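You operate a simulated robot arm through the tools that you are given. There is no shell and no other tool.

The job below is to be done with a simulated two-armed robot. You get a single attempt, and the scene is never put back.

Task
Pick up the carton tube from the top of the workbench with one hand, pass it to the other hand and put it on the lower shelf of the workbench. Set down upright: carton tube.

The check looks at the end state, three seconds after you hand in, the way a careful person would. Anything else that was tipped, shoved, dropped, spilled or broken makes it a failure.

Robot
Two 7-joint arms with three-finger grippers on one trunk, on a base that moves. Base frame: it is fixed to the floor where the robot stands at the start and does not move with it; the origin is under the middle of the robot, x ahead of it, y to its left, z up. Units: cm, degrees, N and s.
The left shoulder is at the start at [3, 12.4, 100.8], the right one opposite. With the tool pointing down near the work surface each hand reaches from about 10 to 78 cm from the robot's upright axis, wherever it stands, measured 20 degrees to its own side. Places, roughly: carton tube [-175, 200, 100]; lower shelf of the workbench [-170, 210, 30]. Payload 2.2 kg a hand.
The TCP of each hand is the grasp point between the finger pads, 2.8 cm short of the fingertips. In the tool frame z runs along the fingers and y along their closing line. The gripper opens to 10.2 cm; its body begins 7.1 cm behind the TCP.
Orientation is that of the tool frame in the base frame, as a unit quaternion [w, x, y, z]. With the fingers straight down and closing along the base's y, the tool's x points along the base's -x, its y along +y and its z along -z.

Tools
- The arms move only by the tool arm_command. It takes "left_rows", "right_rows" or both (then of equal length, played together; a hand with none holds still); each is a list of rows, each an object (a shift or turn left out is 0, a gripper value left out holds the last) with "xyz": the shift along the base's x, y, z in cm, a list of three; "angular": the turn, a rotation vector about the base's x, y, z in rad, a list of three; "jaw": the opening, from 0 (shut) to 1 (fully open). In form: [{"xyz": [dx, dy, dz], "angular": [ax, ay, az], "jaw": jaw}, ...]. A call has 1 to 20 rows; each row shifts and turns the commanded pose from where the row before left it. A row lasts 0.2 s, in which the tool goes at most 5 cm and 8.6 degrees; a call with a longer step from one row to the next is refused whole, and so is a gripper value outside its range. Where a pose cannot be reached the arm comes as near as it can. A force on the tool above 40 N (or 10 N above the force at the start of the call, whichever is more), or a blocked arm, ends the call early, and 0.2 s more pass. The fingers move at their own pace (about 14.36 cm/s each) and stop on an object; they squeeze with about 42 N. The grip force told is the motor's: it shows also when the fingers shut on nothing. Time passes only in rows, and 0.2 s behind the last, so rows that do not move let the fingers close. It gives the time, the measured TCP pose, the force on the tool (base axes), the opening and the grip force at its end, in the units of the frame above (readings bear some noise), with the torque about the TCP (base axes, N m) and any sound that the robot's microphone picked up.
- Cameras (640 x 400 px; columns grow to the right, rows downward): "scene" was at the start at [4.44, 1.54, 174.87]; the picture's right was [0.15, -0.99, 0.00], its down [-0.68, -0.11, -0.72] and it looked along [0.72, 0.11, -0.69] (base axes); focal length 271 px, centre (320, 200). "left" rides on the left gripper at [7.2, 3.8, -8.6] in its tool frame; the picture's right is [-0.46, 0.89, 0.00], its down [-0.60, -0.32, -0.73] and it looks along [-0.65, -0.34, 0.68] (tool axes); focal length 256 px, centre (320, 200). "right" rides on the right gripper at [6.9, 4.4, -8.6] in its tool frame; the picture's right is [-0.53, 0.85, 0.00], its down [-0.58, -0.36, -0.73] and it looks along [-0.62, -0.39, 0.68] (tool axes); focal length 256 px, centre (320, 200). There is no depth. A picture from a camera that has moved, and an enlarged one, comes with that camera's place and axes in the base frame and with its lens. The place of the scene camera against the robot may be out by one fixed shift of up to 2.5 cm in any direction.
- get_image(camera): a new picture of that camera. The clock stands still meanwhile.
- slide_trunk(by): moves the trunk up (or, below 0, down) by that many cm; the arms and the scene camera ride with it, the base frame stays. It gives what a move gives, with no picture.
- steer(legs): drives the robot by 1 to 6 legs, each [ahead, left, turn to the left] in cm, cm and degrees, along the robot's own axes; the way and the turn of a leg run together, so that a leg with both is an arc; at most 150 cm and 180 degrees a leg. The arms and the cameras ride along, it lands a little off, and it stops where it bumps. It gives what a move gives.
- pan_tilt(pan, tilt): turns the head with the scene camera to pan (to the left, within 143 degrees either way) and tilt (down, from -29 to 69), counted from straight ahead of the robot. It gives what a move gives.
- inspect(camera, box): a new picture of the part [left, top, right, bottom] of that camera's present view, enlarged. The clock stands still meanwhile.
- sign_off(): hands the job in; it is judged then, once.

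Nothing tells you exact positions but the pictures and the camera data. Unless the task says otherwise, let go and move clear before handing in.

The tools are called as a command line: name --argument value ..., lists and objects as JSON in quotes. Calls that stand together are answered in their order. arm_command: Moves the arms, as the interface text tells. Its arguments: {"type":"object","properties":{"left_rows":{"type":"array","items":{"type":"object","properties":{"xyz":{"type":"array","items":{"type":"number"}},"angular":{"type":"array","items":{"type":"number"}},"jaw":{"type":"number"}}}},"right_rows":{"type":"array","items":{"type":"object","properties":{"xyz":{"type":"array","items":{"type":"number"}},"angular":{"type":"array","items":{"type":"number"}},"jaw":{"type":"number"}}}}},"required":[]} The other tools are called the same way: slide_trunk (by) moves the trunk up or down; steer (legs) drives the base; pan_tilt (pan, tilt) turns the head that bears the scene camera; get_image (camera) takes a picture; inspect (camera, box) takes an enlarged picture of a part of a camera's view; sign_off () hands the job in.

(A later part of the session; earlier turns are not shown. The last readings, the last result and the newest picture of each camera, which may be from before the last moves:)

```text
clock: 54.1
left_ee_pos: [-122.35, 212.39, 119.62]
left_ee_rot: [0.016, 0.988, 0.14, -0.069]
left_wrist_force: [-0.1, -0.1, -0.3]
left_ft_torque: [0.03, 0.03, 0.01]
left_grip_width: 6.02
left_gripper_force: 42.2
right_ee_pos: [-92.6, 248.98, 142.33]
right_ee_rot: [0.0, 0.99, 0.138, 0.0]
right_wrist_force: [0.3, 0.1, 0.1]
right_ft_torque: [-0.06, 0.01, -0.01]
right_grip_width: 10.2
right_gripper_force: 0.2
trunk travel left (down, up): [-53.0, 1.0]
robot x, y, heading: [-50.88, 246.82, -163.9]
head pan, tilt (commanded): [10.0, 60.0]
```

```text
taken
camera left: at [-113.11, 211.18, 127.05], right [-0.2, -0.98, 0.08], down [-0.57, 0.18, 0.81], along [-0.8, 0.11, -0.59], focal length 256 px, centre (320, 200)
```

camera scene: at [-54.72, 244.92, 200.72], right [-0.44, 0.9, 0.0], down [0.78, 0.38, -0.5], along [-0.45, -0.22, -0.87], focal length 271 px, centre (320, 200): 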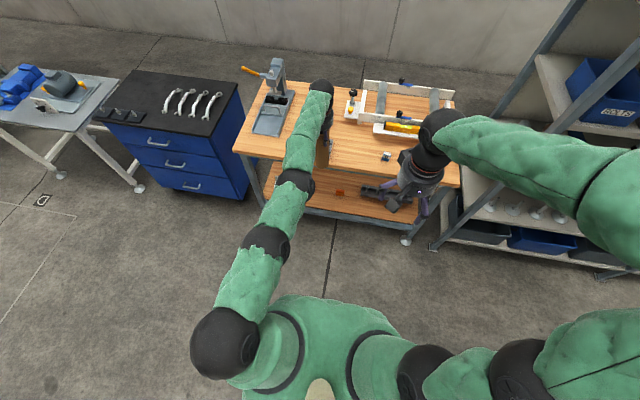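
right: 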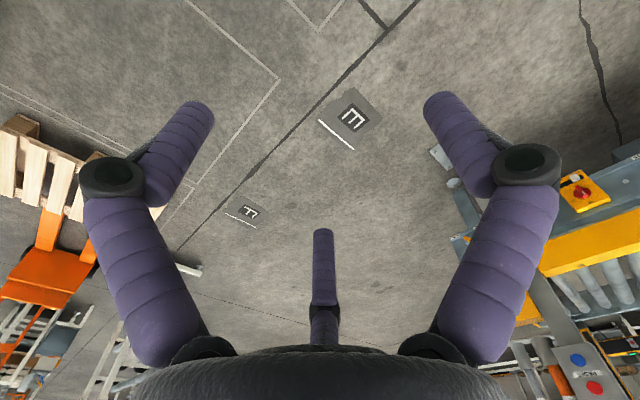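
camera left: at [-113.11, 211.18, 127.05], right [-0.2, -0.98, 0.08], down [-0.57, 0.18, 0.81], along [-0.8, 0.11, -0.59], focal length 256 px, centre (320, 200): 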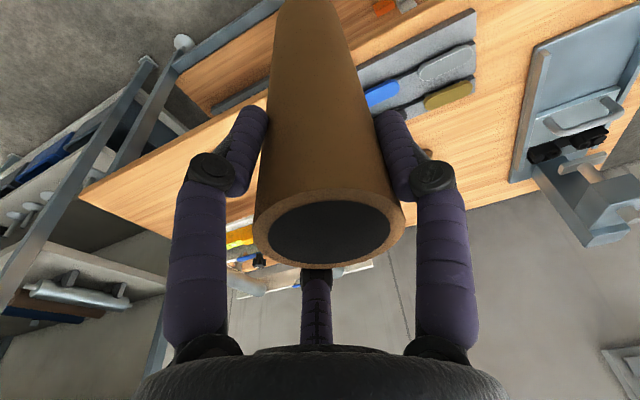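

The tube is held firmly. I back up a bit more so both arms can work well clear of the bench.

steer --legs '[[-25, 0, 0]]'

pan_tilt --pan 0 --tilt 52

get_image --camera "scene"

```text
clock: 55.9
left_ee_pos: [-98.26, 219.26, 119.5]
left_ee_rot: [0.016, 0.988, 0.139, -0.069]
left_wrist_force: [0.5, 0.4, -1.2]
left_ft_torque: [0.01, 0.01, -0.01]
left_grip_width: 5.99
left_gripper_force: 41.8
right_ee_pos: [-68.57, 255.85, 142.2]
right_ee_rot: [0.0, 0.99, 0.139, 0.001]
right_wrist_force: [-0.2, 0.5, -0.7]
right_ft_torque: [-0.04, 0.01, 0.0]
right_grip_width: 10.19
right_gripper_force: 0.1
trunk travel left (down, up): [-53.0, 1.0]
robot x, y, heading: [-26.6, 253.21, -164.5]
head pan, tilt (commanded): [10.0, 60.0]
```

```text
clock: 56.6
left_ee_pos: [-98.24, 219.23, 119.55]
left_ee_rot: [0.016, 0.988, 0.14, -0.07]
left_wrist_force: [0.2, 0.0, -1.2]
left_ft_torque: [0.01, 0.01, 0.01]
left_grip_width: 5.97
left_gripper_force: 41.7
right_ee_pos: [-68.34, 255.98, 142.27]
right_ee_rot: [0.0, 0.99, 0.138, 0.0]
right_wrist_force: [-0.3, -1.4, -0.2]
right_ft_torque: [0.0, -0.03, -0.03]
right_grip_width: 10.21
right_gripper_force: 0.1
trunk travel left (down, up): [-53.0, 1.0]
robot x, y, heading: [-26.74, 253.87, -164.2]
head pan, tilt (commanded): [0.0, 52.0]
```

```text
taken
camera scene: at [-31.78, 252.65, 201.72], right [-0.27, 0.96, 0.0], down [0.76, 0.22, -0.62], along [-0.59, -0.17, -0.79], focal length 271 px, centre (320, 200)
```

scene: 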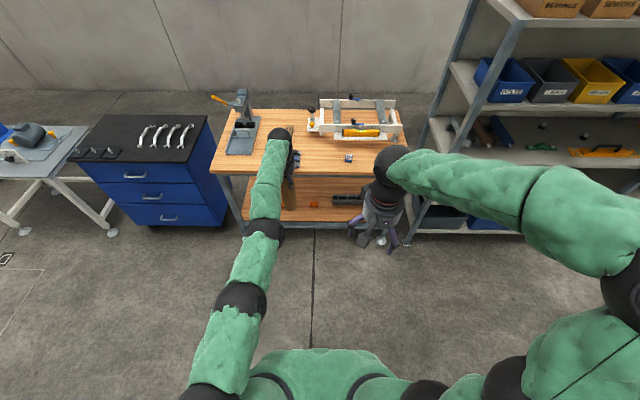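

The bench scene is undisturbed and I'm in open floor. I bring the left hand with the tube in to the middle in front of the robot, keeping its tilt so that the tube stays vertical.

arm_command --left_rows '[{"xyz": [3.12, 2.02, 1.5]}, {"xyz": [3.12, 2.02, 1.5]}, {"xyz": [3.12, 2.02, 1.5]}, {"xyz": [3.12, 2.02, 1.5]}, {"xyz": [3.12, 2.02, 1.5]}, {"xyz": [3.09, 2.01, 1.5]}, {"xyz": [0, 0, 0]}]'

get_image --camera "scene"

get_image --camera "right"

```text
clock: 58.2
left_ee_pos: [-97.5, 222.36, 122.43]
left_ee_rot: [0.016, 0.988, 0.139, -0.068]
left_wrist_force: [0.7, 0.4, -1.8]
left_ft_torque: [0.02, 0.01, -0.01]
left_grip_width: 5.97
left_gripper_force: 42.1
left hand out of reach, approached as far as the arm can: row 1, 2, 3, 4, 5, 6
right_ee_pos: [-68.6, 255.97, 142.27]
right_ee_rot: [0.0, 0.99, 0.139, 0.001]
right_wrist_force: [0.9, -0.3, -0.3]
right_ft_torque: [0.02, 0.01, -0.02]
right_grip_width: 10.19
right_gripper_force: 0.0
trunk travel left (down, up): [-53.0, 1.0]
robot x, y, heading: [-26.85, 253.7, -164.1]
head pan, tilt (commanded): [0.0, 52.0]
```

```text
taken
camera scene: at [-31.89, 252.6, 201.71], right [-0.27, 0.96, 0.0], down [0.76, 0.22, -0.62], along [-0.59, -0.17, -0.79], focal length 271 px, centre (320, 200)
```

scene: 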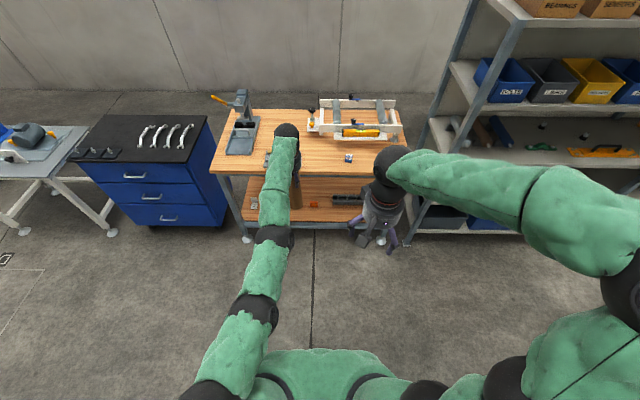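

```text
taken
camera right: at [-60.82, 253.6, 150.95], right [-0.28, -0.96, 0.0], down [-0.65, 0.19, 0.73], along [-0.7, 0.21, -0.68], focal length 256 px, centre (320, 200)
```

right: 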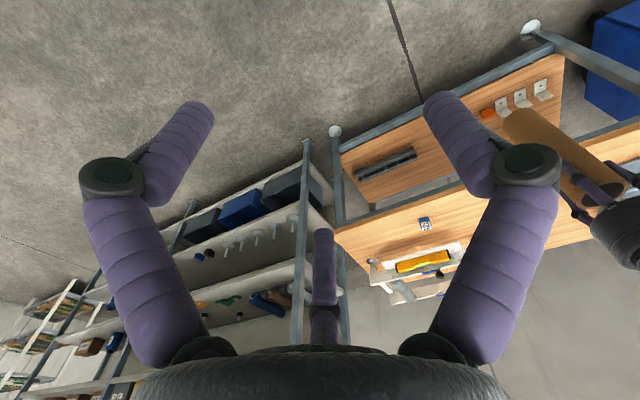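

The arm is stretched nearly straight, and that fast inward move was refused as out of reach. I try a slower, small retraction, back and slightly down, to let the elbow bend.

arm_command --left_rows '[{"xyz": [0.96, 0.28, -1.0]}, {"xyz": [0.96, 0.28, -1.0]}, {"xyz": [0.96, 0.28, -1.0]}, {"xyz": [0.96, 0.28, -1.0]}, {"xyz": [0, 0, 0]}]'

get_image --camera "scene"

```text
clock: 59.4
left_ee_pos: [-97.62, 222.85, 119.1]
left_ee_rot: [0.017, 0.988, 0.139, -0.068]
left_wrist_force: [0.4, -0.4, -0.4]
left_ft_torque: [0.0, -0.02, 0.01]
left_grip_width: 5.95
left_gripper_force: 41.6
left hand out of reach, approached as far as the arm can: row 1, 2, 3, 4
right_ee_pos: [-68.51, 255.95, 142.32]
right_ee_rot: [0.0, 0.99, 0.138, 0.001]
right_wrist_force: [-0.4, 0.6, 0.1]
right_ft_torque: [0.02, 0.02, 0.0]
right_grip_width: 10.19
right_gripper_force: 0.1
trunk travel left (down, up): [-53.0, 1.0]
robot x, y, heading: [-26.63, 253.91, -164.3]
head pan, tilt (commanded): [0.0, 52.0]
```

```text
taken
camera scene: at [-31.88, 252.62, 201.72], right [-0.27, 0.96, 0.0], down [0.76, 0.21, -0.62], along [-0.59, -0.17, -0.79], focal length 271 px, centre (320, 200)
```

scene: 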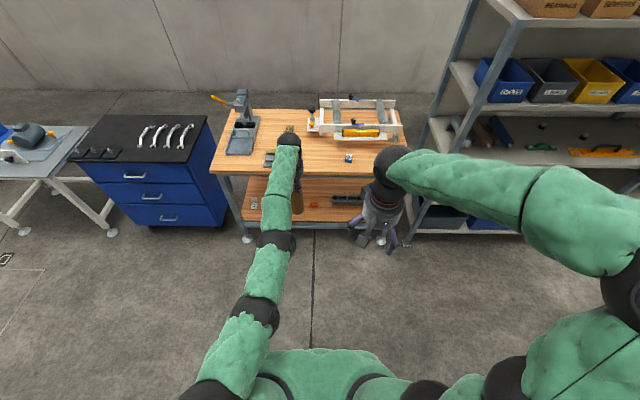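

Backward is still refused while sideways and vertical motion work, so the arm seems caught at a straight-elbow pose or joint limit. I try to retrace the path it came in on: back, left and up together.

arm_command --left_rows '[{"xyz": [1.98, -1.03, 2.0]}, {"xyz": [1.98, -1.03, 2.0]}, {"xyz": [1.98, -1.03, 2.0]}, {"xyz": [1.98, -1.03, 2.0]}, {"xyz": [0, 0, 0]}]'

arm_command --right_rows '[{"xyz": [0, 0, 0], "angular": [0, 0, 0.14]}, {"xyz": [0, 0, 0], "angular": [0, 0, 0.14]}, {"xyz": [0, 0, 0], "angular": [0, 0, 0.14]}, {"xyz": [0, 0, 0], "angular": [0, 0, 0.14]}, {"xyz": [0, 0, 0], "angular": [0, 0, 0.14]}, {"xyz": [0, 0, 0]}]'

get_image --camera "right"

get_image --camera "scene"

```text
clock: 60.6
left_ee_pos: [-96.89, 219.28, 124.35]
left_ee_rot: [0.016, 0.988, 0.139, -0.068]
left_wrist_force: [-0.4, -0.3, -1.0]
left_ft_torque: [0.05, -0.03, 0.01]
left_grip_width: 5.9
left_gripper_force: 42.4
left hand out of reach, approached as far as the arm can: row 1, 2, 3, 4
right_ee_pos: [-68.53, 255.98, 142.3]
right_ee_rot: [0.0, 0.99, 0.138, 0.001]
right_wrist_force: [0.5, 0.5, 0.3]
right_ft_torque: [-0.03, 0.01, 0.02]
right_grip_width: 10.18
right_gripper_force: 0.0
trunk travel left (down, up): [-53.0, 1.0]
robot x, y, heading: [-26.83, 253.6, -164.3]
head pan, tilt (commanded): [0.0, 52.0]
```

```text
clock: 62.0
left_ee_pos: [-96.78, 219.22, 124.5]
left_ee_rot: [0.015, 0.988, 0.139, -0.067]
left_wrist_force: [-0.2, 0.0, -1.5]
left_ft_torque: [0.02, 0.03, 0.01]
left_grip_width: 5.92
left_gripper_force: 41.9
right_ee_pos: [-68.54, 255.96, 142.34]
right_ee_rot: [0.0, 0.883, 0.469, 0.001]
right_wrist_force: [-0.8, -0.1, 0.3]
right_ft_torque: [0.01, 0.0, 0.02]
right_grip_width: 10.2
right_gripper_force: 0.1
trunk travel left (down, up): [-53.0, 1.0]
robot x, y, heading: [-26.55, 253.83, -164.2]
head pan, tilt (commanded): [0.0, 52.0]
```

```text
taken
camera right: at [-61.21, 259.24, 150.94], right [0.4, -0.92, 0.0], down [-0.62, -0.28, 0.73], along [-0.67, -0.29, -0.68], focal length 256 px, centre (320, 200)
```

right: 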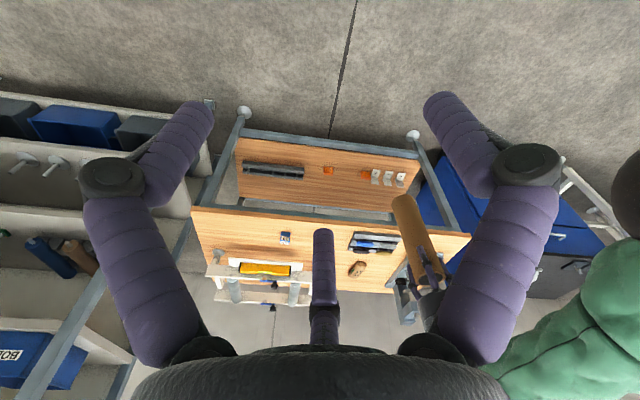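

```text
taken
camera scene: at [-31.88, 252.62, 201.72], right [-0.27, 0.96, 0.0], down [0.76, 0.21, -0.62], along [-0.59, -0.17, -0.79], focal length 271 px, centre (320, 200)
```

scene: 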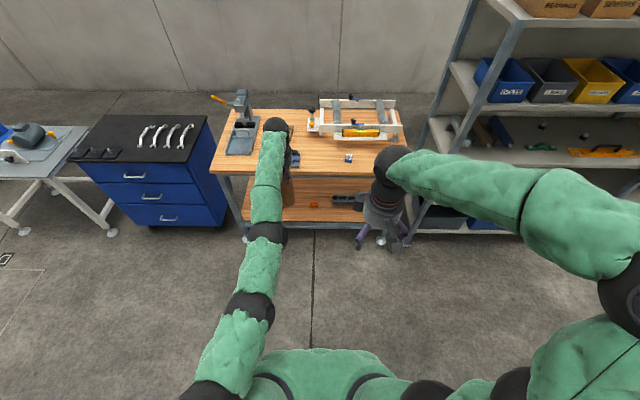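

I yaw the right hand a little more so its camera shows the left arm's elbow.

arm_command --right_rows '[{"xyz": [0, 0, 0], "angular": [0, 0, 0.14]}, {"xyz": [0, 0, 0], "angular": [0, 0, 0.14]}, {"xyz": [0, 0, 0], "angular": [0, 0, 0.14]}, {"xyz": [0, 0, 0], "angular": [0, 0, 0.14]}, {"xyz": [0, 0, 0], "angular": [0, 0, 0.14]}, {"xyz": [0, 0, 0]}]'

get_image --camera "right"

```text
clock: 63.4
left_ee_pos: [-96.99, 219.15, 124.46]
left_ee_rot: [0.016, 0.988, 0.139, -0.068]
left_wrist_force: [0.5, 0.2, -0.8]
left_ft_torque: [0.0, -0.03, 0.01]
left_grip_width: 5.92
left_gripper_force: 42.2
right_ee_pos: [-68.57, 256.07, 142.33]
right_ee_rot: [0.0, 0.668, 0.744, 0.0]
right_wrist_force: [0.6, -0.4, -0.3]
right_ft_torque: [0.0, 0.0, 0.0]
right_grip_width: 10.19
right_gripper_force: 0.0
trunk travel left (down, up): [-53.0, 1.0]
robot x, y, heading: [-26.84, 253.94, -164.4]
head pan, tilt (commanded): [0.0, 52.0]
```

```text
taken
camera right: at [-65.02, 263.27, 150.93], right [0.9, -0.44, 0.0], down [-0.3, -0.61, 0.73], along [-0.32, -0.66, -0.68], focal length 256 px, centre (320, 200)
```

right: 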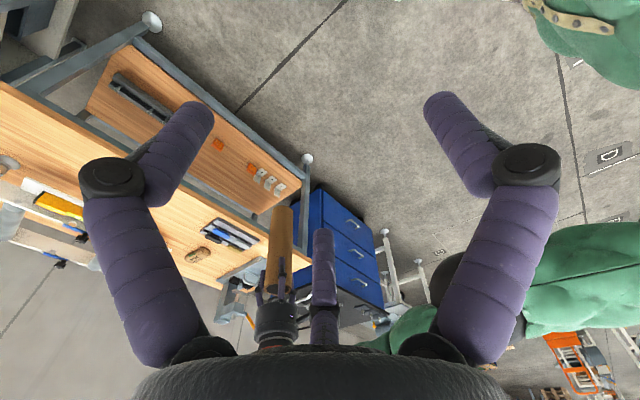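

The right camera shows the left elbow sagging below the wrist, so the wrist bend is at its limit; moving the hand down should free it. I lower the tube first and then ease it back.

arm_command --left_rows '[{"xyz": [0, 0, -2.5]}, {"xyz": [0, 0, -2.5]}, {"xyz": [0, 0, -2.5]}, {"xyz": [0, 0, -2.5]}, {"xyz": [0, 0, -2.5]}, {"xyz": [0, 0, -2.5]}, {"xyz": [0, 0, -2.5]}, {"xyz": [0, 0, -2.5]}, {"xyz": [0, 0, 0]}]'

arm_command --left_rows '[{"xyz": [0.6, 1.23, 0]}, {"xyz": [0.6, 1.23, 0]}, {"xyz": [0.6, 1.23, 0]}, {"xyz": [0.6, 1.23, 0]}, {"xyz": [0.6, 1.23, 0]}, {"xyz": [0, 0, 0]}]'

get_image --camera "right"

get_image --camera "scene"

```text
clock: 65.4
left_ee_pos: [-96.62, 219.21, 104.25]
left_ee_rot: [0.016, 0.988, 0.139, -0.07]
left_wrist_force: [0.3, 0.0, -0.8]
left_ft_torque: [0.0, 0.01, 0.02]
left_grip_width: 5.88
left_gripper_force: 42.1
right_ee_pos: [-68.53, 255.94, 142.2]
right_ee_rot: [0.0, 0.669, 0.743, 0.0]
right_wrist_force: [0.6, -1.6, -1.0]
right_ft_torque: [0.01, -0.02, 0.02]
right_grip_width: 10.2
right_gripper_force: 0.1
trunk travel left (down, up): [-53.0, 1.0]
robot x, y, heading: [-26.76, 253.56, -164.0]
head pan, tilt (commanded): [0.0, 52.0]
```

```text
clock: 66.8
left_ee_pos: [-96.45, 224.96, 103.92]
left_ee_rot: [0.016, 0.988, 0.141, -0.068]
left_wrist_force: [0.4, -1.1, -0.5]
left_ft_torque: [-0.01, 0.0, -0.02]
left_grip_width: 5.85
left_gripper_force: 42.2
left hand out of reach, approached as far as the arm can: row 2, 3, 4, 5
right_ee_pos: [-68.47, 255.92, 142.31]
right_ee_rot: [0.0, 0.669, 0.744, 0.0]
right_wrist_force: [0.0, 0.1, 0.5]
right_ft_torque: [0.03, 0.01, 0.02]
right_grip_width: 10.18
right_gripper_force: 0.0
trunk travel left (down, up): [-53.0, 1.0]
robot x, y, heading: [-26.73, 253.83, -164.0]
head pan, tilt (commanded): [0.0, 52.0]
```

```text
taken
camera right: at [-65.0, 263.24, 150.92], right [0.9, -0.44, 0.0], down [-0.3, -0.61, 0.73], along [-0.32, -0.66, -0.68], focal length 256 px, centre (320, 200)
```

right: 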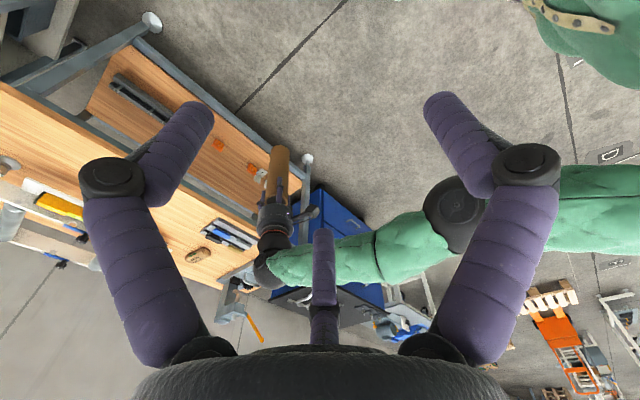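

```text
taken
camera scene: at [-31.88, 252.59, 201.71], right [-0.27, 0.96, 0.0], down [0.76, 0.22, -0.62], along [-0.59, -0.17, -0.79], focal length 271 px, centre (320, 200)
```

scene: 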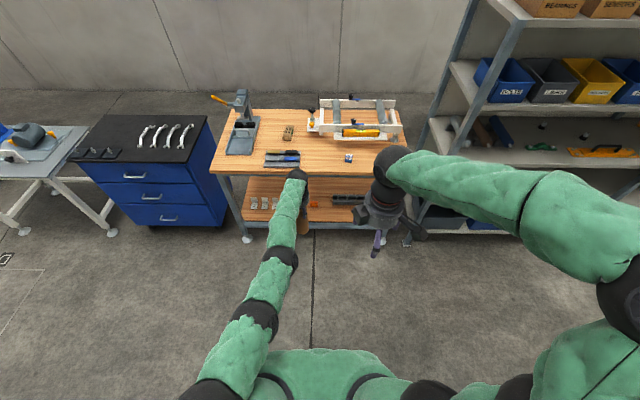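

The left hand now holds the tube at about 75 cm ahead, 8 cm left, z=104. The grip width is creeping down slightly, so I check the grasp in the left camera.

get_image --camera "left"

inspect --camera "scene" --box '[240, 120, 440, 280]'

inspect --camera "right" --box '[200, 100, 400, 300]'

```text
taken
camera left: at [-87.25, 223.67, 111.4], right [-0.2, -0.98, 0.08], down [-0.57, 0.18, 0.8], along [-0.8, 0.11, -0.59], focal length 256 px, centre (320, 200)
```

left: 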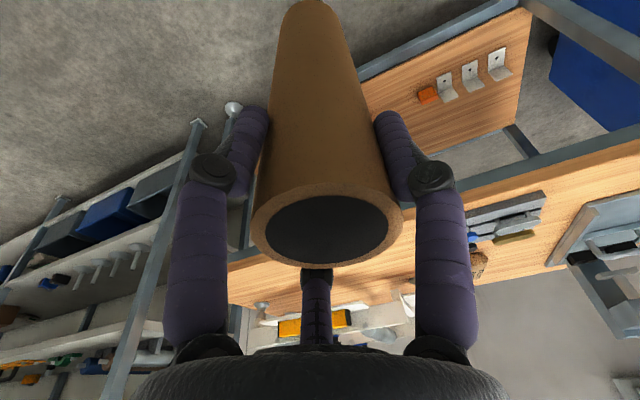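

```text
2.50 times, centred on (340, 200) of scene
camera zoom: at [-31.88, 252.59, 201.71], right [-0.27, 0.96, 0.0], down [0.76, 0.22, -0.62], along [-0.59, -0.17, -0.79], focal length 678 px, centre (270, 200)
```

zoom: 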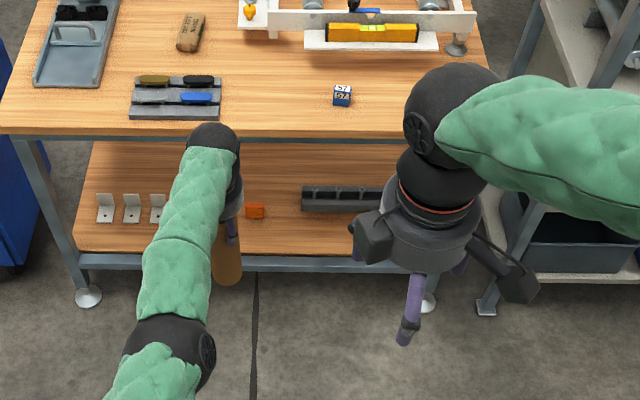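

```text
2.00 times, centred on (300, 200) of right
camera zoom: at [-65.0, 263.24, 150.92], right [0.9, -0.44, 0.0], down [-0.3, -0.61, 0.73], along [-0.32, -0.66, -0.68], focal length 512 px, centre (360, 200)
```

zoom: 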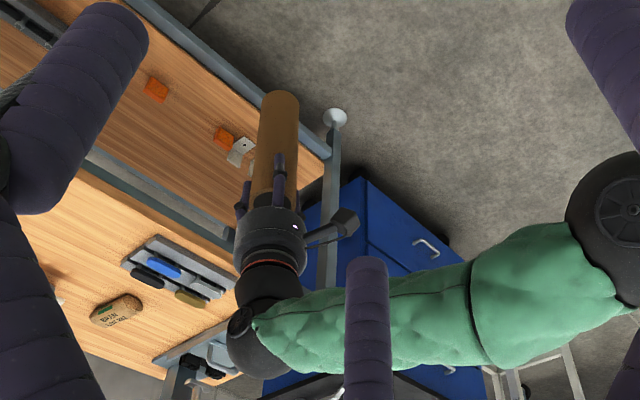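

The grasp is steady. Now I prepare the right hand: I move it forward and down while yawing it, so that afterwards I can pitch it level (camera side up), pointing forward-left at the lower part of the tube.

arm_command --right_rows '[{"xyz": [-0.88, -0.23, -1.43], "angular": [0, 0, 0.1385], "jaw": 1}, {"xyz": [-0.88, -0.23, -1.43], "angular": [0, 0, 0.1385]}, {"xyz": [-0.88, -0.23, -1.43], "angular": [0, 0, 0.1385]}, {"xyz": [-0.88, -0.23, -1.43], "angular": [0, 0, 0.1385]}, {"xyz": [-0.88, -0.23, -1.43], "angular": [0, 0, 0.1385]}, {"xyz": [-0.88, -0.23, -1.43], "angular": [0, 0, 0.1385]}, {"xyz": [-0.88, -0.23, -1.43], "angular": [0, 0, 0.1385]}, {"xyz": [-0.88, -0.23, -1.43], "angular": [0, 0, 0.1385]}, {"xyz": [-0.88, -0.23, -1.43], "angular": [0, 0, 0.1385]}, {"xyz": [-0.88, -0.23, -1.43], "angular": [0, 0, 0.1385]}, {"xyz": [-0.88, -0.23, -1.43], "angular": [0, 0, 0.1385]}, {"xyz": [-0.88, -0.23, -1.43], "angular": [0, 0, 0.1385]}, {"xyz": [-0.88, -0.23, -1.43], "angular": [0, 0, 0.1385]}, {"xyz": [-0.88, -0.23, -1.43], "angular": [0, 0, 0.1385]}, {"xyz": [-0.88, -0.23, -1.43], "angular": [0, 0, 0.1385]}, {"xyz": [-0.88, -0.23, -1.43], "angular": [0, 0, 0.1385]}, {"xyz": [-0.88, -0.23, -1.43], "angular": [0, 0, 0.1385]}, {"xyz": [0, 0, 0]}]'

get_image --camera "scene"

```text
clock: 70.6
left_ee_pos: [-96.53, 224.87, 103.77]
left_ee_rot: [0.015, 0.988, 0.139, -0.068]
left_wrist_force: [0.2, 0.7, -0.4]
left_ft_torque: [0.0, -0.01, 0.0]
left_grip_width: 5.83
left_gripper_force: 41.6
right_ee_pos: [-79.39, 252.17, 116.21]
right_ee_rot: [0.0, -0.4, 0.917, 0.0]
right_wrist_force: [-0.6, 0.4, 0.6]
right_ft_torque: [-0.01, 0.04, -0.01]
right_grip_width: 10.21
right_gripper_force: 0.1
right hand out of reach, approached as far as the arm can: row 16, 17
trunk travel left (down, up): [-53.0, 1.0]
robot x, y, heading: [-26.56, 253.57, -164.2]
head pan, tilt (commanded): [0.0, 52.0]
```

```text
taken
camera scene: at [-31.96, 252.62, 201.71], right [-0.27, 0.96, 0.0], down [0.76, 0.21, -0.62], along [-0.59, -0.17, -0.79], focal length 271 px, centre (320, 200)
```

scene: 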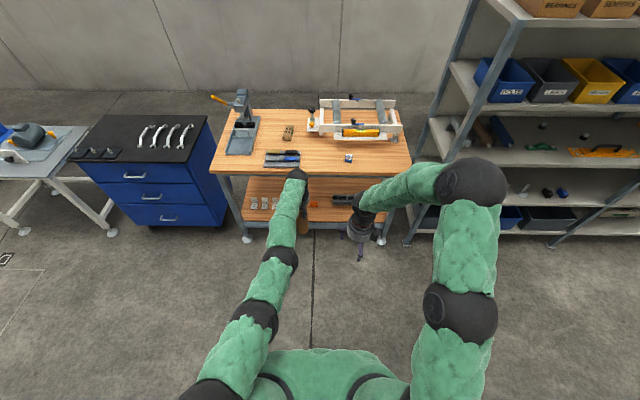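

The right hand is nearly at the planned heading (227°). I now pitch it level while bringing it down to a standoff 20 cm from the tube, half the motion first.

arm_command --right_rows '[{"xyz": [-0.21, -1.12, -1.97], "angular": [-0.0958, 0.0893, 0]}, {"xyz": [-0.21, -1.12, -1.97], "angular": [-0.0958, 0.0893, 0]}, {"xyz": [-0.21, -1.12, -1.97], "angular": [-0.0958, 0.0893, 0]}, {"xyz": [-0.21, -1.12, -1.97], "angular": [-0.0958, 0.0893, 0]}, {"xyz": [-0.21, -1.12, -1.97], "angular": [-0.0958, 0.0893, 0]}, {"xyz": [-0.21, -1.12, -1.97], "angular": [-0.0958, 0.0893, 0]}, {"xyz": [0, 0, 0]}]'

get_image --camera "scene"

get_image --camera "right"

```text
clock: 72.2
left_ee_pos: [-96.5, 224.98, 103.84]
left_ee_rot: [0.016, 0.988, 0.14, -0.068]
left_wrist_force: [0.2, -0.7, -1.6]
left_ft_torque: [-0.01, 0.0, -0.03]
left_grip_width: 5.84
left_gripper_force: 41.7
right_ee_pos: [-79.68, 246.46, 106.14]
right_ee_rot: [-0.267, -0.386, 0.871, -0.142]
right_wrist_force: [0.4, 0.9, 0.5]
right_ft_torque: [0.0, -0.03, 0.0]
right_grip_width: 10.22
right_gripper_force: 0.0
right hand out of reach, approached as far as the arm can: row 5, 6
trunk travel left (down, up): [-53.0, 1.0]
robot x, y, heading: [-26.76, 253.43, -164.1]
head pan, tilt (commanded): [0.0, 52.0]
```

```text
taken
camera scene: at [-32.03, 252.68, 201.72], right [-0.27, 0.96, 0.0], down [0.76, 0.21, -0.61], along [-0.59, -0.17, -0.79], focal length 271 px, centre (320, 200)
```

scene: 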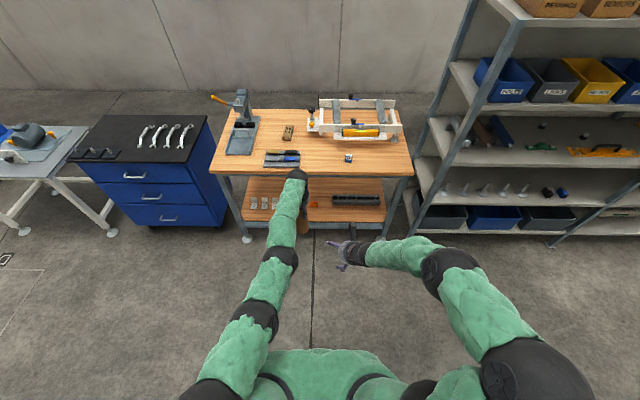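

```text
taken
camera right: at [-83.86, 249.13, 117.01], right [-0.33, 0.88, -0.34], down [0.86, 0.44, 0.28], along [0.4, -0.2, -0.9], focal length 256 px, centre (320, 200)
```

right: 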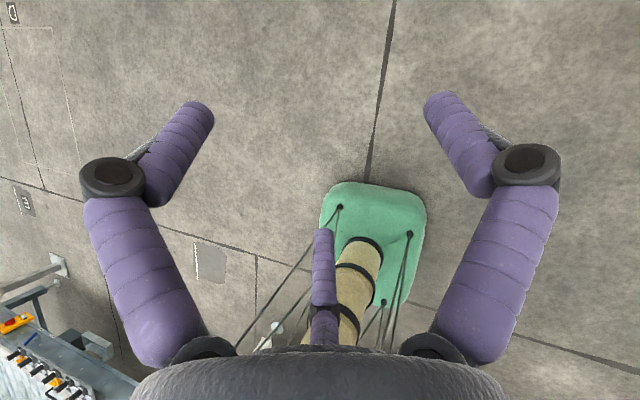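

The right wrist seems to run into a roll limit after that long yaw. (As a bonus, that view showed my base plate: low, front edge about 28–30 cm from the axis.) I'll unwind it and use the natural roll (camera side down) with the fingers pointing about 20° below level instead.

arm_command --right_rows '[{"xyz": [0.06, 1.1, 2.0], "angular": [0.0974, -0.0761, 0]}, {"xyz": [0.06, 1.1, 2.0], "angular": [0.0974, -0.0761, 0]}, {"xyz": [0.06, 1.1, 2.0], "angular": [0.0974, -0.0761, 0]}, {"xyz": [0.06, 1.1, 2.0], "angular": [0.0974, -0.0761, 0]}, {"xyz": [0.06, 1.1, 2.0], "angular": [0.0974, -0.0761, 0]}, {"angular": [0, 0, -0.1436]}, {"angular": [0, 0, -0.1436]}, {"angular": [0, 0, -0.1436]}, {"angular": [0, 0, -0.1436]}, {"angular": [0, 0, -0.1436]}, {"angular": [0, 0, -0.1436]}, {"angular": [0, 0, -0.1436]}, {"angular": [0, 0, -0.1436]}, {"angular": [0, 0, -0.1436]}, {"angular": [0, 0, -0.1436]}, {"angular": [0, 0, -0.1436]}, {"angular": [0, 0, -0.1436]}, {"angular": [0, 0, -0.1436]}, {"angular": [0, 0, -0.1436]}]'

arm_command --right_rows '[{"angular": [0, 0, -0.1436]}, {"angular": [0, 0, -0.1436]}, {"angular": [0, 0, -0.1436]}, {"angular": [0, 0, -0.1436]}, {"angular": [0, 0, -0.1436]}, {"angular": [0, 0, -0.1436]}, {"angular": [0, 0, -0.1436]}, {"angular": [0, 0, -0.1436]}, {"angular": [0, 0, 0]}]'

get_image --camera "scene"

```text
clock: 76.2
left_ee_pos: [-96.46, 224.79, 103.82]
left_ee_rot: [0.016, 0.988, 0.139, -0.069]
left_wrist_force: [0.7, 0.7, 0.5]
left_ft_torque: [0.0, 0.0, 0.01]
left_grip_width: 5.81
left_gripper_force: 42.4
right_ee_pos: [-79.43, 251.73, 115.92]
right_ee_rot: [0.002, 0.556, 0.831, 0.0]
right_wrist_force: [-0.4, -0.2, 0.6]
right_ft_torque: [-0.01, -0.04, 0.02]
right_grip_width: 10.18
right_gripper_force: 0.0
right hand out of reach, approached as far as the arm can: row 5
trunk travel left (down, up): [-53.0, 1.0]
robot x, y, heading: [-26.86, 253.77, -164.3]
head pan, tilt (commanded): [0.0, 52.0]
```

```text
clock: 78.2
left_ee_pos: [-96.45, 224.86, 103.79]
left_ee_rot: [0.016, 0.988, 0.139, -0.069]
left_wrist_force: [0.3, -0.2, -0.8]
left_ft_torque: [0.03, 0.02, -0.01]
left_grip_width: 5.83
left_gripper_force: 41.3
right_ee_pos: [-79.42, 251.6, 115.84]
right_ee_rot: [0.002, 0.918, 0.396, -0.001]
right_wrist_force: [-0.2, 0.2, 0.2]
right_ft_torque: [-0.03, -0.01, -0.03]
right_grip_width: 10.18
right_gripper_force: 0.0
trunk travel left (down, up): [-53.0, 1.0]
robot x, y, heading: [-26.96, 253.29, -164.1]
head pan, tilt (commanded): [0.0, 52.0]
```

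```text
taken
camera scene: at [-31.9, 252.62, 201.71], right [-0.27, 0.96, 0.0], down [0.76, 0.21, -0.62], along [-0.59, -0.17, -0.79], focal length 271 px, centre (320, 200)
```

scene: 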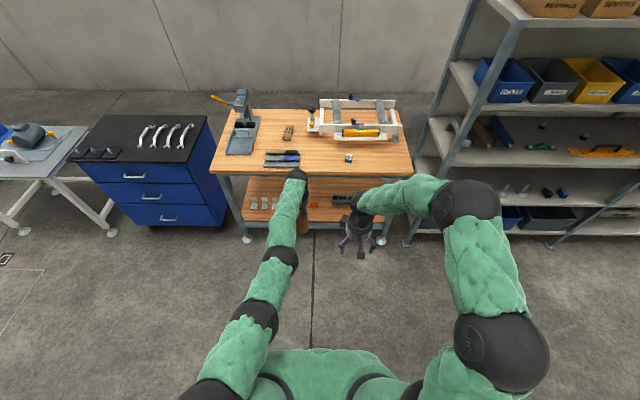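

The right hand is back to a natural roll with heading 227°. I pitch it forward to about 20° below level while bringing it to the standoff in front of the tube's lower part.

arm_command --right_rows '[{"xyz": [-0.38, -1.16, -2.39], "angular": [-0.089, 0.0838, 0]}, {"xyz": [-0.38, -1.16, -2.39], "angular": [-0.089, 0.0838, 0]}, {"xyz": [-0.38, -1.16, -2.39], "angular": [-0.089, 0.0838, 0]}, {"xyz": [-0.38, -1.16, -2.39], "angular": [-0.089, 0.0838, 0]}, {"xyz": [-0.38, -1.16, -2.39], "angular": [-0.089, 0.0838, 0]}, {"xyz": [-0.38, -1.16, -2.39], "angular": [-0.089, 0.0838, 0]}, {"xyz": [-0.38, -1.16, -2.39], "angular": [-0.089, 0.0838, 0]}, {"xyz": [-0.38, -1.16, -2.39], "angular": [-0.089, 0.0838, 0]}, {"xyz": [-0.38, -1.16, -2.39], "angular": [-0.089, 0.0838, 0]}, {"xyz": [-0.38, -1.16, -2.39], "angular": [-0.089, 0.0838, 0]}, {"xyz": [0, 0, 0]}]'

get_image --camera "scene"

get_image --camera "right"

```text
clock: 80.6
left_ee_pos: [-96.35, 224.91, 103.96]
left_ee_rot: [0.016, 0.988, 0.139, -0.069]
left_wrist_force: [0.9, -0.5, -0.5]
left_ft_torque: [0.01, -0.01, -0.02]
left_grip_width: 5.82
left_gripper_force: 41.6
right_ee_pos: [-83.29, 240.09, 92.06]
right_ee_rot: [0.228, 0.749, 0.325, -0.53]
right_wrist_force: [0.3, 0.5, -0.3]
right_ft_torque: [0.0, -0.01, -0.03]
right_grip_width: 10.19
right_gripper_force: 0.1
trunk travel left (down, up): [-53.0, 1.0]
robot x, y, heading: [-26.81, 253.93, -164.1]
head pan, tilt (commanded): [0.0, 52.0]
```

```text
taken
camera scene: at [-31.83, 252.63, 201.72], right [-0.27, 0.96, 0.0], down [0.76, 0.21, -0.62], along [-0.59, -0.17, -0.79], focal length 271 px, centre (320, 200)
```

scene: 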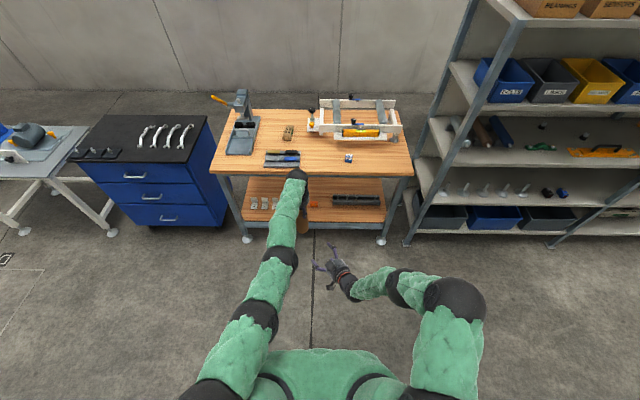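

```text
taken
camera right: at [-73.09, 244.68, 88.43], right [0.49, -0.71, 0.5], down [0.07, 0.61, 0.79], along [-0.87, -0.35, 0.35], focal length 256 px, centre (320, 200)
```

right: 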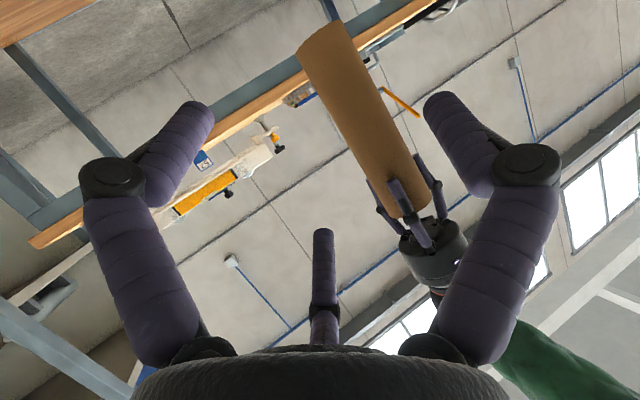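

The right camera sees the tube from below in the left hand's grip, and the right hand is exactly at its standoff. I zoom in to check the tube's axis and lower end before moving in.

inspect --camera "right" --box '[260, 0, 480, 280]'

inspect --camera "scene" --box '[260, 150, 400, 320]'

get_image --camera "left"

```text
1.43 times, centred on (370, 140) of right
camera zoom: at [-73.09, 244.68, 88.43], right [0.49, -0.71, 0.5], down [0.07, 0.61, 0.79], along [-0.87, -0.35, 0.35], focal length 366 px, centre (249, 286)
```

zoom: 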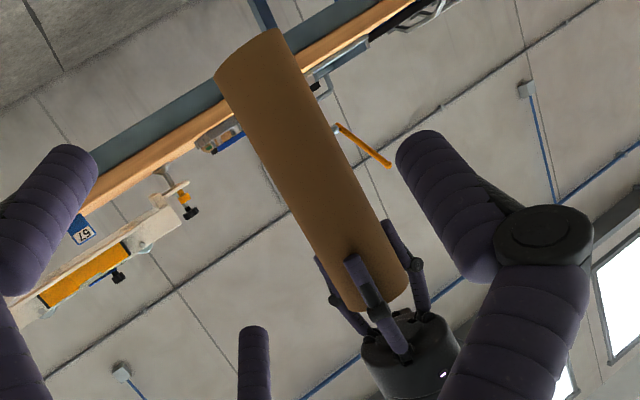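

```text
2.35 times, centred on (330, 235) of scene
camera zoom: at [-31.83, 252.63, 201.72], right [-0.27, 0.96, 0.0], down [0.76, 0.21, -0.62], along [-0.59, -0.17, -0.79], focal length 638 px, centre (296, 118)
```

zoom: 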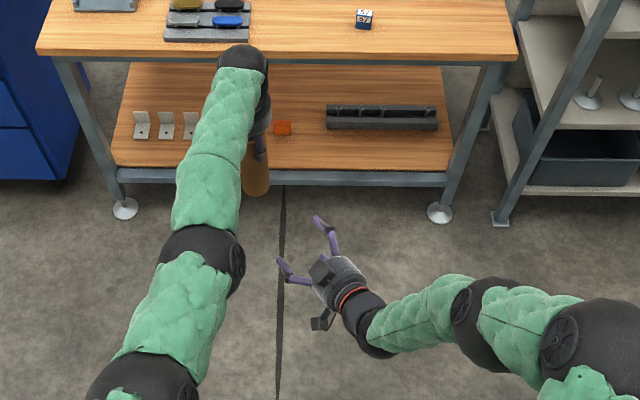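

```text
taken
camera left: at [-87.21, 223.68, 111.43], right [-0.2, -0.98, 0.08], down [-0.57, 0.18, 0.8], along [-0.8, 0.11, -0.59], focal length 256 px, centre (320, 200)
```

left: 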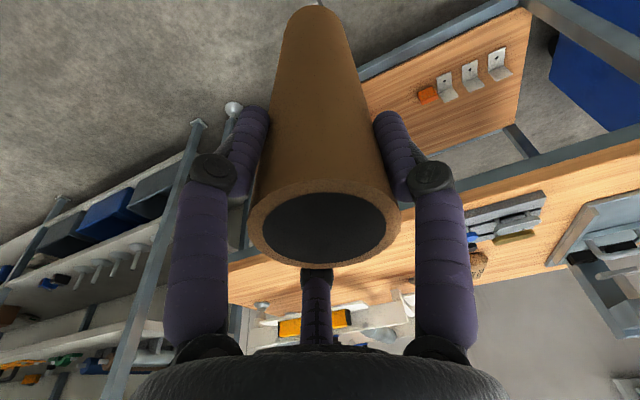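

The tube has settled 6° bottom-forward in line with the left fingers. I place its axis at the right hand's height near [-97.5, 224.8]. I move the right hand halfway in and check again.

arm_command --right_rows '[{"xyz": [-1.84, -1.67, -0.03]}, {"xyz": [-1.84, -1.67, -0.03]}, {"xyz": [-1.84, -1.67, -0.03]}, {"xyz": [-1.84, -1.67, -0.03]}, {"xyz": [0, 0, 0]}]'

get_image --camera "right"

inspect --camera "scene" --box '[260, 150, 400, 320]'

```text
clock: 81.8
left_ee_pos: [-96.26, 224.93, 103.93]
left_ee_rot: [0.017, 0.988, 0.139, -0.068]
left_wrist_force: [-0.3, 0.0, -0.7]
left_ft_torque: [0.04, -0.02, 0.0]
left_grip_width: 5.86
left_gripper_force: 41.9
right_ee_pos: [-90.61, 233.29, 91.85]
right_ee_rot: [0.229, 0.75, 0.325, -0.528]
right_wrist_force: [0.0, -0.2, 0.3]
right_ft_torque: [-0.02, 0.02, 0.04]
right_grip_width: 10.2
right_gripper_force: 0.0
trunk travel left (down, up): [-53.0, 1.0]
robot x, y, heading: [-26.68, 253.47, -164.0]
head pan, tilt (commanded): [0.0, 52.0]
```

```text
taken
camera right: at [-80.42, 237.96, 88.34], right [0.49, -0.71, 0.5], down [0.07, 0.61, 0.79], along [-0.87, -0.35, 0.35], focal length 256 px, centre (320, 200)
```

right: 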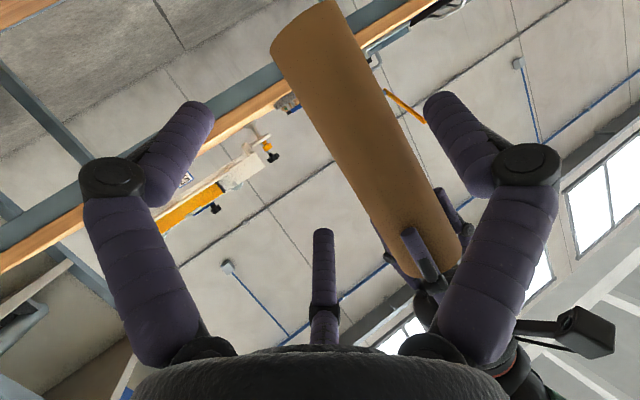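

```text
2.35 times, centred on (330, 235) of scene
camera zoom: at [-31.85, 252.68, 201.72], right [-0.27, 0.96, 0.0], down [0.76, 0.21, -0.62], along [-0.59, -0.17, -0.79], focal length 638 px, centre (296, 118)
```

zoom: 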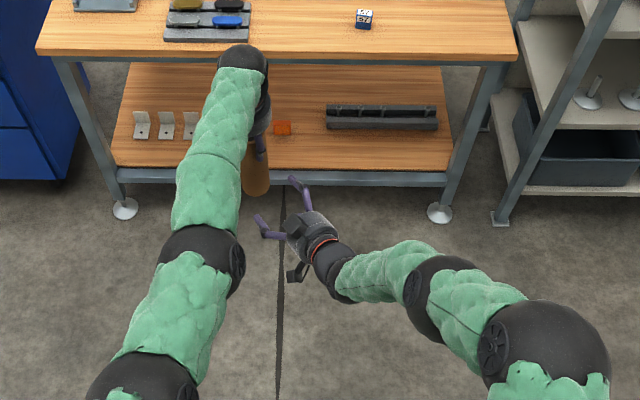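

The lateral alignment agrees with the plan (tube between thumb and the two fingers), with the right hand passing just under the left fingertips. I move in the remaining 11 cm in small steps.

arm_command --right_rows '[{"xyz": [-1.28, -1.32, -0.04]}, {"xyz": [-1.28, -1.32, -0.04]}, {"xyz": [-1.28, -1.32, -0.04]}, {"xyz": [-1.28, -1.32, -0.04]}, {"xyz": [0, 0, 0]}]'

get_image --camera "right"

inspect --camera "scene" --box '[260, 150, 400, 320]'

get_image --camera "left"

```text
clock: 83.0
left_ee_pos: [-96.4, 224.95, 103.99]
left_ee_rot: [0.016, 0.988, 0.139, -0.068]
left_wrist_force: [-0.2, 0.1, -1.8]
left_ft_torque: [-0.04, 0.01, -0.02]
left_grip_width: 5.85
left_gripper_force: 41.6
right_ee_pos: [-95.65, 228.06, 91.71]
right_ee_rot: [0.229, 0.75, 0.325, -0.528]
right_wrist_force: [-0.2, 0.4, -0.5]
right_ft_torque: [0.01, 0.02, -0.02]
right_grip_width: 10.19
right_gripper_force: 0.0
trunk travel left (down, up): [-53.0, 1.0]
robot x, y, heading: [-26.82, 253.73, -164.0]
head pan, tilt (commanded): [0.0, 52.0]
```

```text
taken
camera right: at [-85.48, 232.67, 88.13], right [0.49, -0.71, 0.5], down [0.07, 0.61, 0.79], along [-0.87, -0.35, 0.35], focal length 256 px, centre (320, 200)
```

right: 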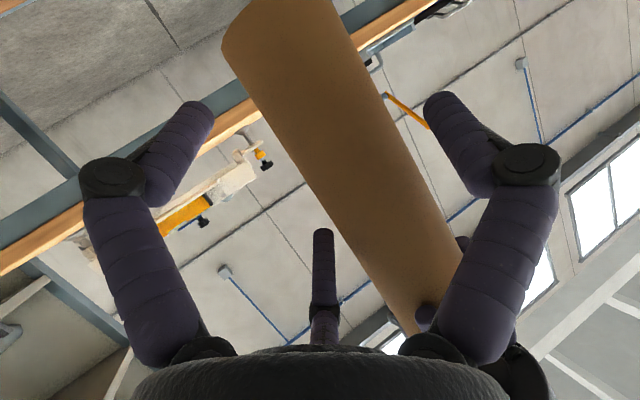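

```text
2.35 times, centred on (330, 235) of scene
camera zoom: at [-31.89, 252.66, 201.72], right [-0.27, 0.96, 0.0], down [0.76, 0.21, -0.62], along [-0.59, -0.17, -0.79], focal length 638 px, centre (296, 118)
```

zoom: 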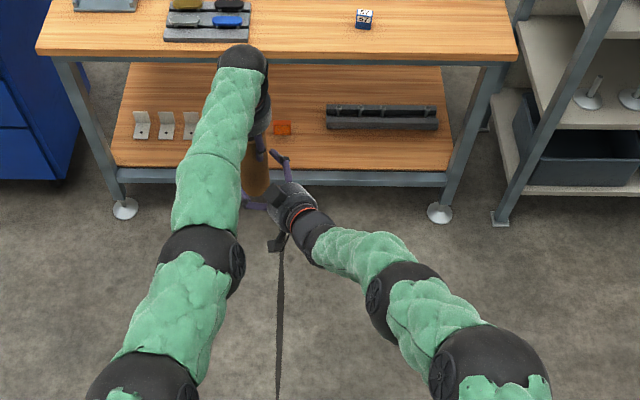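

```text
taken
camera left: at [-87.25, 223.7, 111.41], right [-0.2, -0.98, 0.08], down [-0.57, 0.18, 0.8], along [-0.8, 0.11, -0.59], focal length 256 px, centre (320, 200)
```

left: 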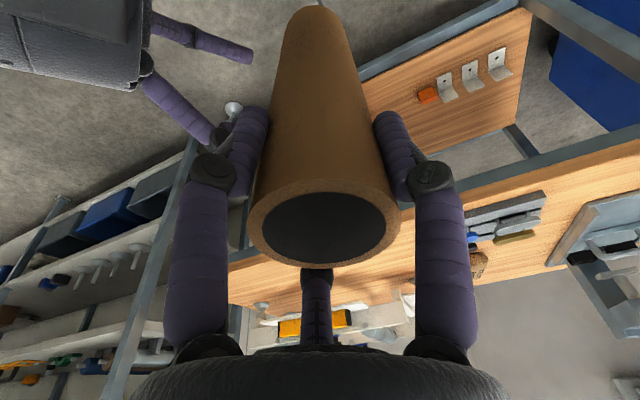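

The tube is entering the right gripper well centred (thumb on one side, two fingers on the other), with clearance below the left fingers. I move the last 3.8 cm.

arm_command --right_rows '[{"xyz": [-0.87, -0.92, 0]}, {"xyz": [-0.87, -0.92, 0]}, {"xyz": [-0.87, -0.92, 0]}, {"xyz": [0, 0, 0]}]'

get_image --camera "right"

get_image --camera "left"

```text
clock: 84.0
left_ee_pos: [-96.42, 224.94, 103.76]
left_ee_rot: [0.016, 0.988, 0.139, -0.069]
left_wrist_force: [0.1, 0.1, -0.4]
left_ft_torque: [-0.01, -0.04, 0.02]
left_grip_width: 5.85
left_gripper_force: 41.8
right_ee_pos: [-97.75, 226.05, 92.0]
right_ee_rot: [0.228, 0.75, 0.325, -0.529]
right_wrist_force: [0.0, -0.1, 0.5]
right_ft_torque: [-0.05, -0.02, -0.02]
right_grip_width: 10.21
right_gripper_force: 0.0
right hand out of reach, approached as far as the arm can: row 3
trunk travel left (down, up): [-53.0, 1.0]
robot x, y, heading: [-26.6, 253.44, -164.4]
head pan, tilt (commanded): [0.0, 52.0]
```

```text
taken
camera right: at [-87.5, 230.73, 88.47], right [0.49, -0.71, 0.5], down [0.07, 0.61, 0.79], along [-0.87, -0.35, 0.35], focal length 256 px, centre (320, 200)
```

right: 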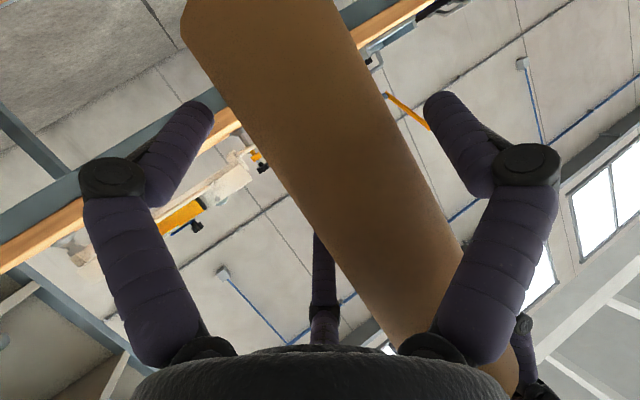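

```text
taken
camera left: at [-87.25, 223.66, 111.39], right [-0.2, -0.98, 0.08], down [-0.57, 0.18, 0.8], along [-0.8, 0.11, -0.59], focal length 256 px, centre (320, 200)
```

left: 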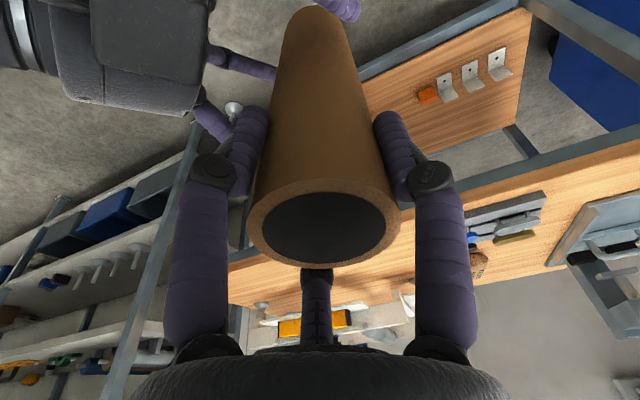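

The tube lies within the right fingers at the TCP (about 1 cm past it) and centred. I close the right gripper while the left keeps holding.

arm_command --right_rows '[{"jaw": 0}, {"jaw": 0}, {"jaw": 0}, {"jaw": 0}, {"jaw": 0}]'

get_image --camera "right"

get_image --camera "left"

```text
clock: 85.2
left_ee_pos: [-96.4, 224.94, 103.92]
left_ee_rot: [0.017, 0.988, 0.14, -0.069]
left_wrist_force: [-7.8, -12.5, -2.9]
left_ft_torque: [-1.69, 0.07, -0.34]
left_grip_width: 5.82
left_gripper_force: 42.1
right_ee_pos: [-97.64, 226.03, 91.95]
right_ee_rot: [0.228, 0.751, 0.325, -0.528]
right_wrist_force: [7.9, 11.4, 1.4]
right_ft_torque: [0.24, 0.84, 0.53]
right_grip_width: 8.11
right_gripper_force: 42.0
trunk travel left (down, up): [-53.0, 1.0]
robot x, y, heading: [-27.23, 253.77, -164.1]
head pan, tilt (commanded): [0.0, 52.0]
```

```text
taken
camera right: at [-87.46, 230.77, 88.42], right [0.49, -0.71, 0.5], down [0.07, 0.61, 0.79], along [-0.87, -0.35, 0.35], focal length 256 px, centre (320, 200)
```

right: 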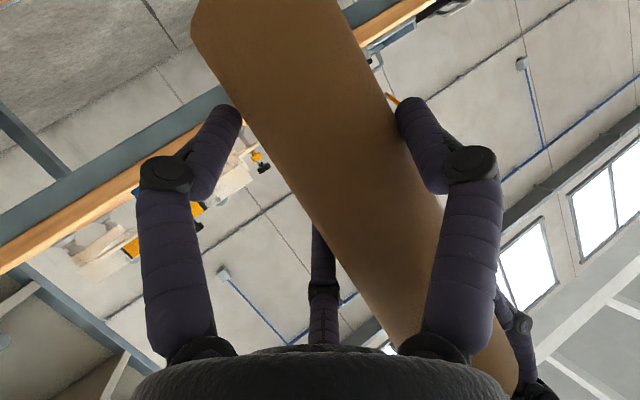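

```text
taken
camera left: at [-87.28, 223.61, 111.46], right [-0.2, -0.98, 0.08], down [-0.57, 0.18, 0.81], along [-0.8, 0.11, -0.59], focal length 256 px, centre (320, 200)
```

left: 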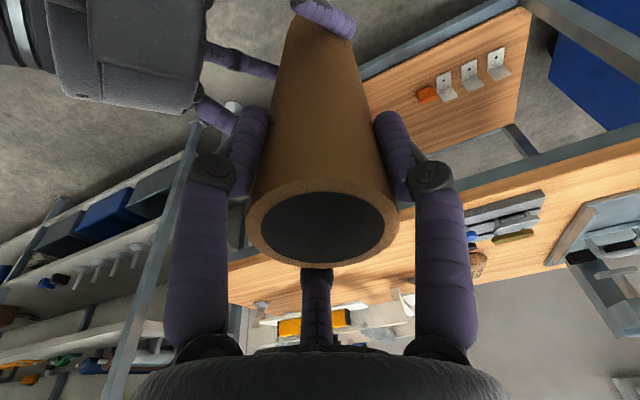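

The right gripper has closed on the tube (42 N), though about 14 N of mutual push shows between the hands. Before releasing the left hand, I examine how deeply the right fingers hold it.

inspect --camera "right" --box '[140, 40, 520, 360]'

inspect --camera "scene" --box '[280, 180, 370, 270]'

inspect --camera "left" --box '[120, 0, 440, 200]'

```text
1.25 times, centred on (330, 200) of right
camera zoom: at [-87.46, 230.77, 88.42], right [0.49, -0.71, 0.5], down [0.07, 0.61, 0.79], along [-0.87, -0.35, 0.35], focal length 320 px, centre (308, 200)
```

zoom: 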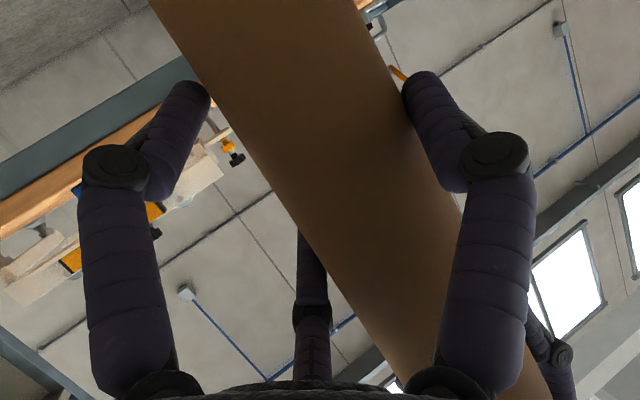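

```text
4.44 times, centred on (325, 225) of scene
camera zoom: at [-31.9, 252.61, 201.71], right [-0.27, 0.96, 0.0], down [0.76, 0.21, -0.62], along [-0.59, -0.17, -0.79], focal length 1205 px, centre (298, 89)
```

zoom: 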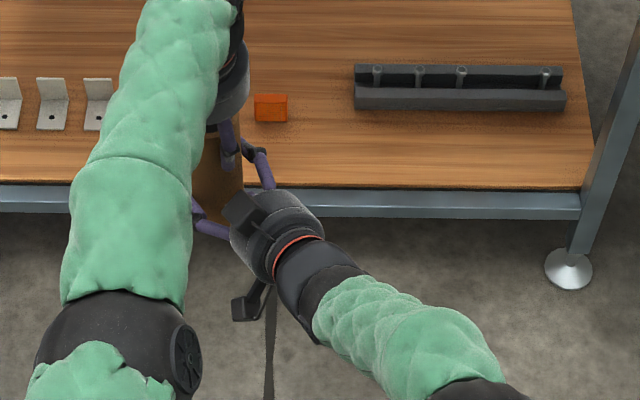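

```text
2.00 times, centred on (280, 100) of left
camera zoom: at [-87.28, 223.61, 111.46], right [-0.2, -0.98, 0.08], down [-0.57, 0.18, 0.81], along [-0.8, 0.11, -0.59], focal length 512 px, centre (400, 400)
```

zoom: 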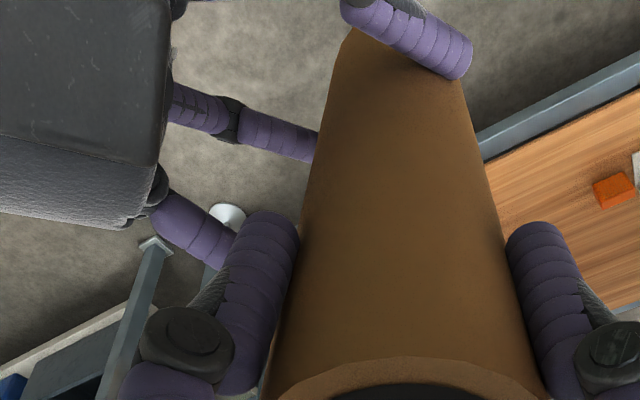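

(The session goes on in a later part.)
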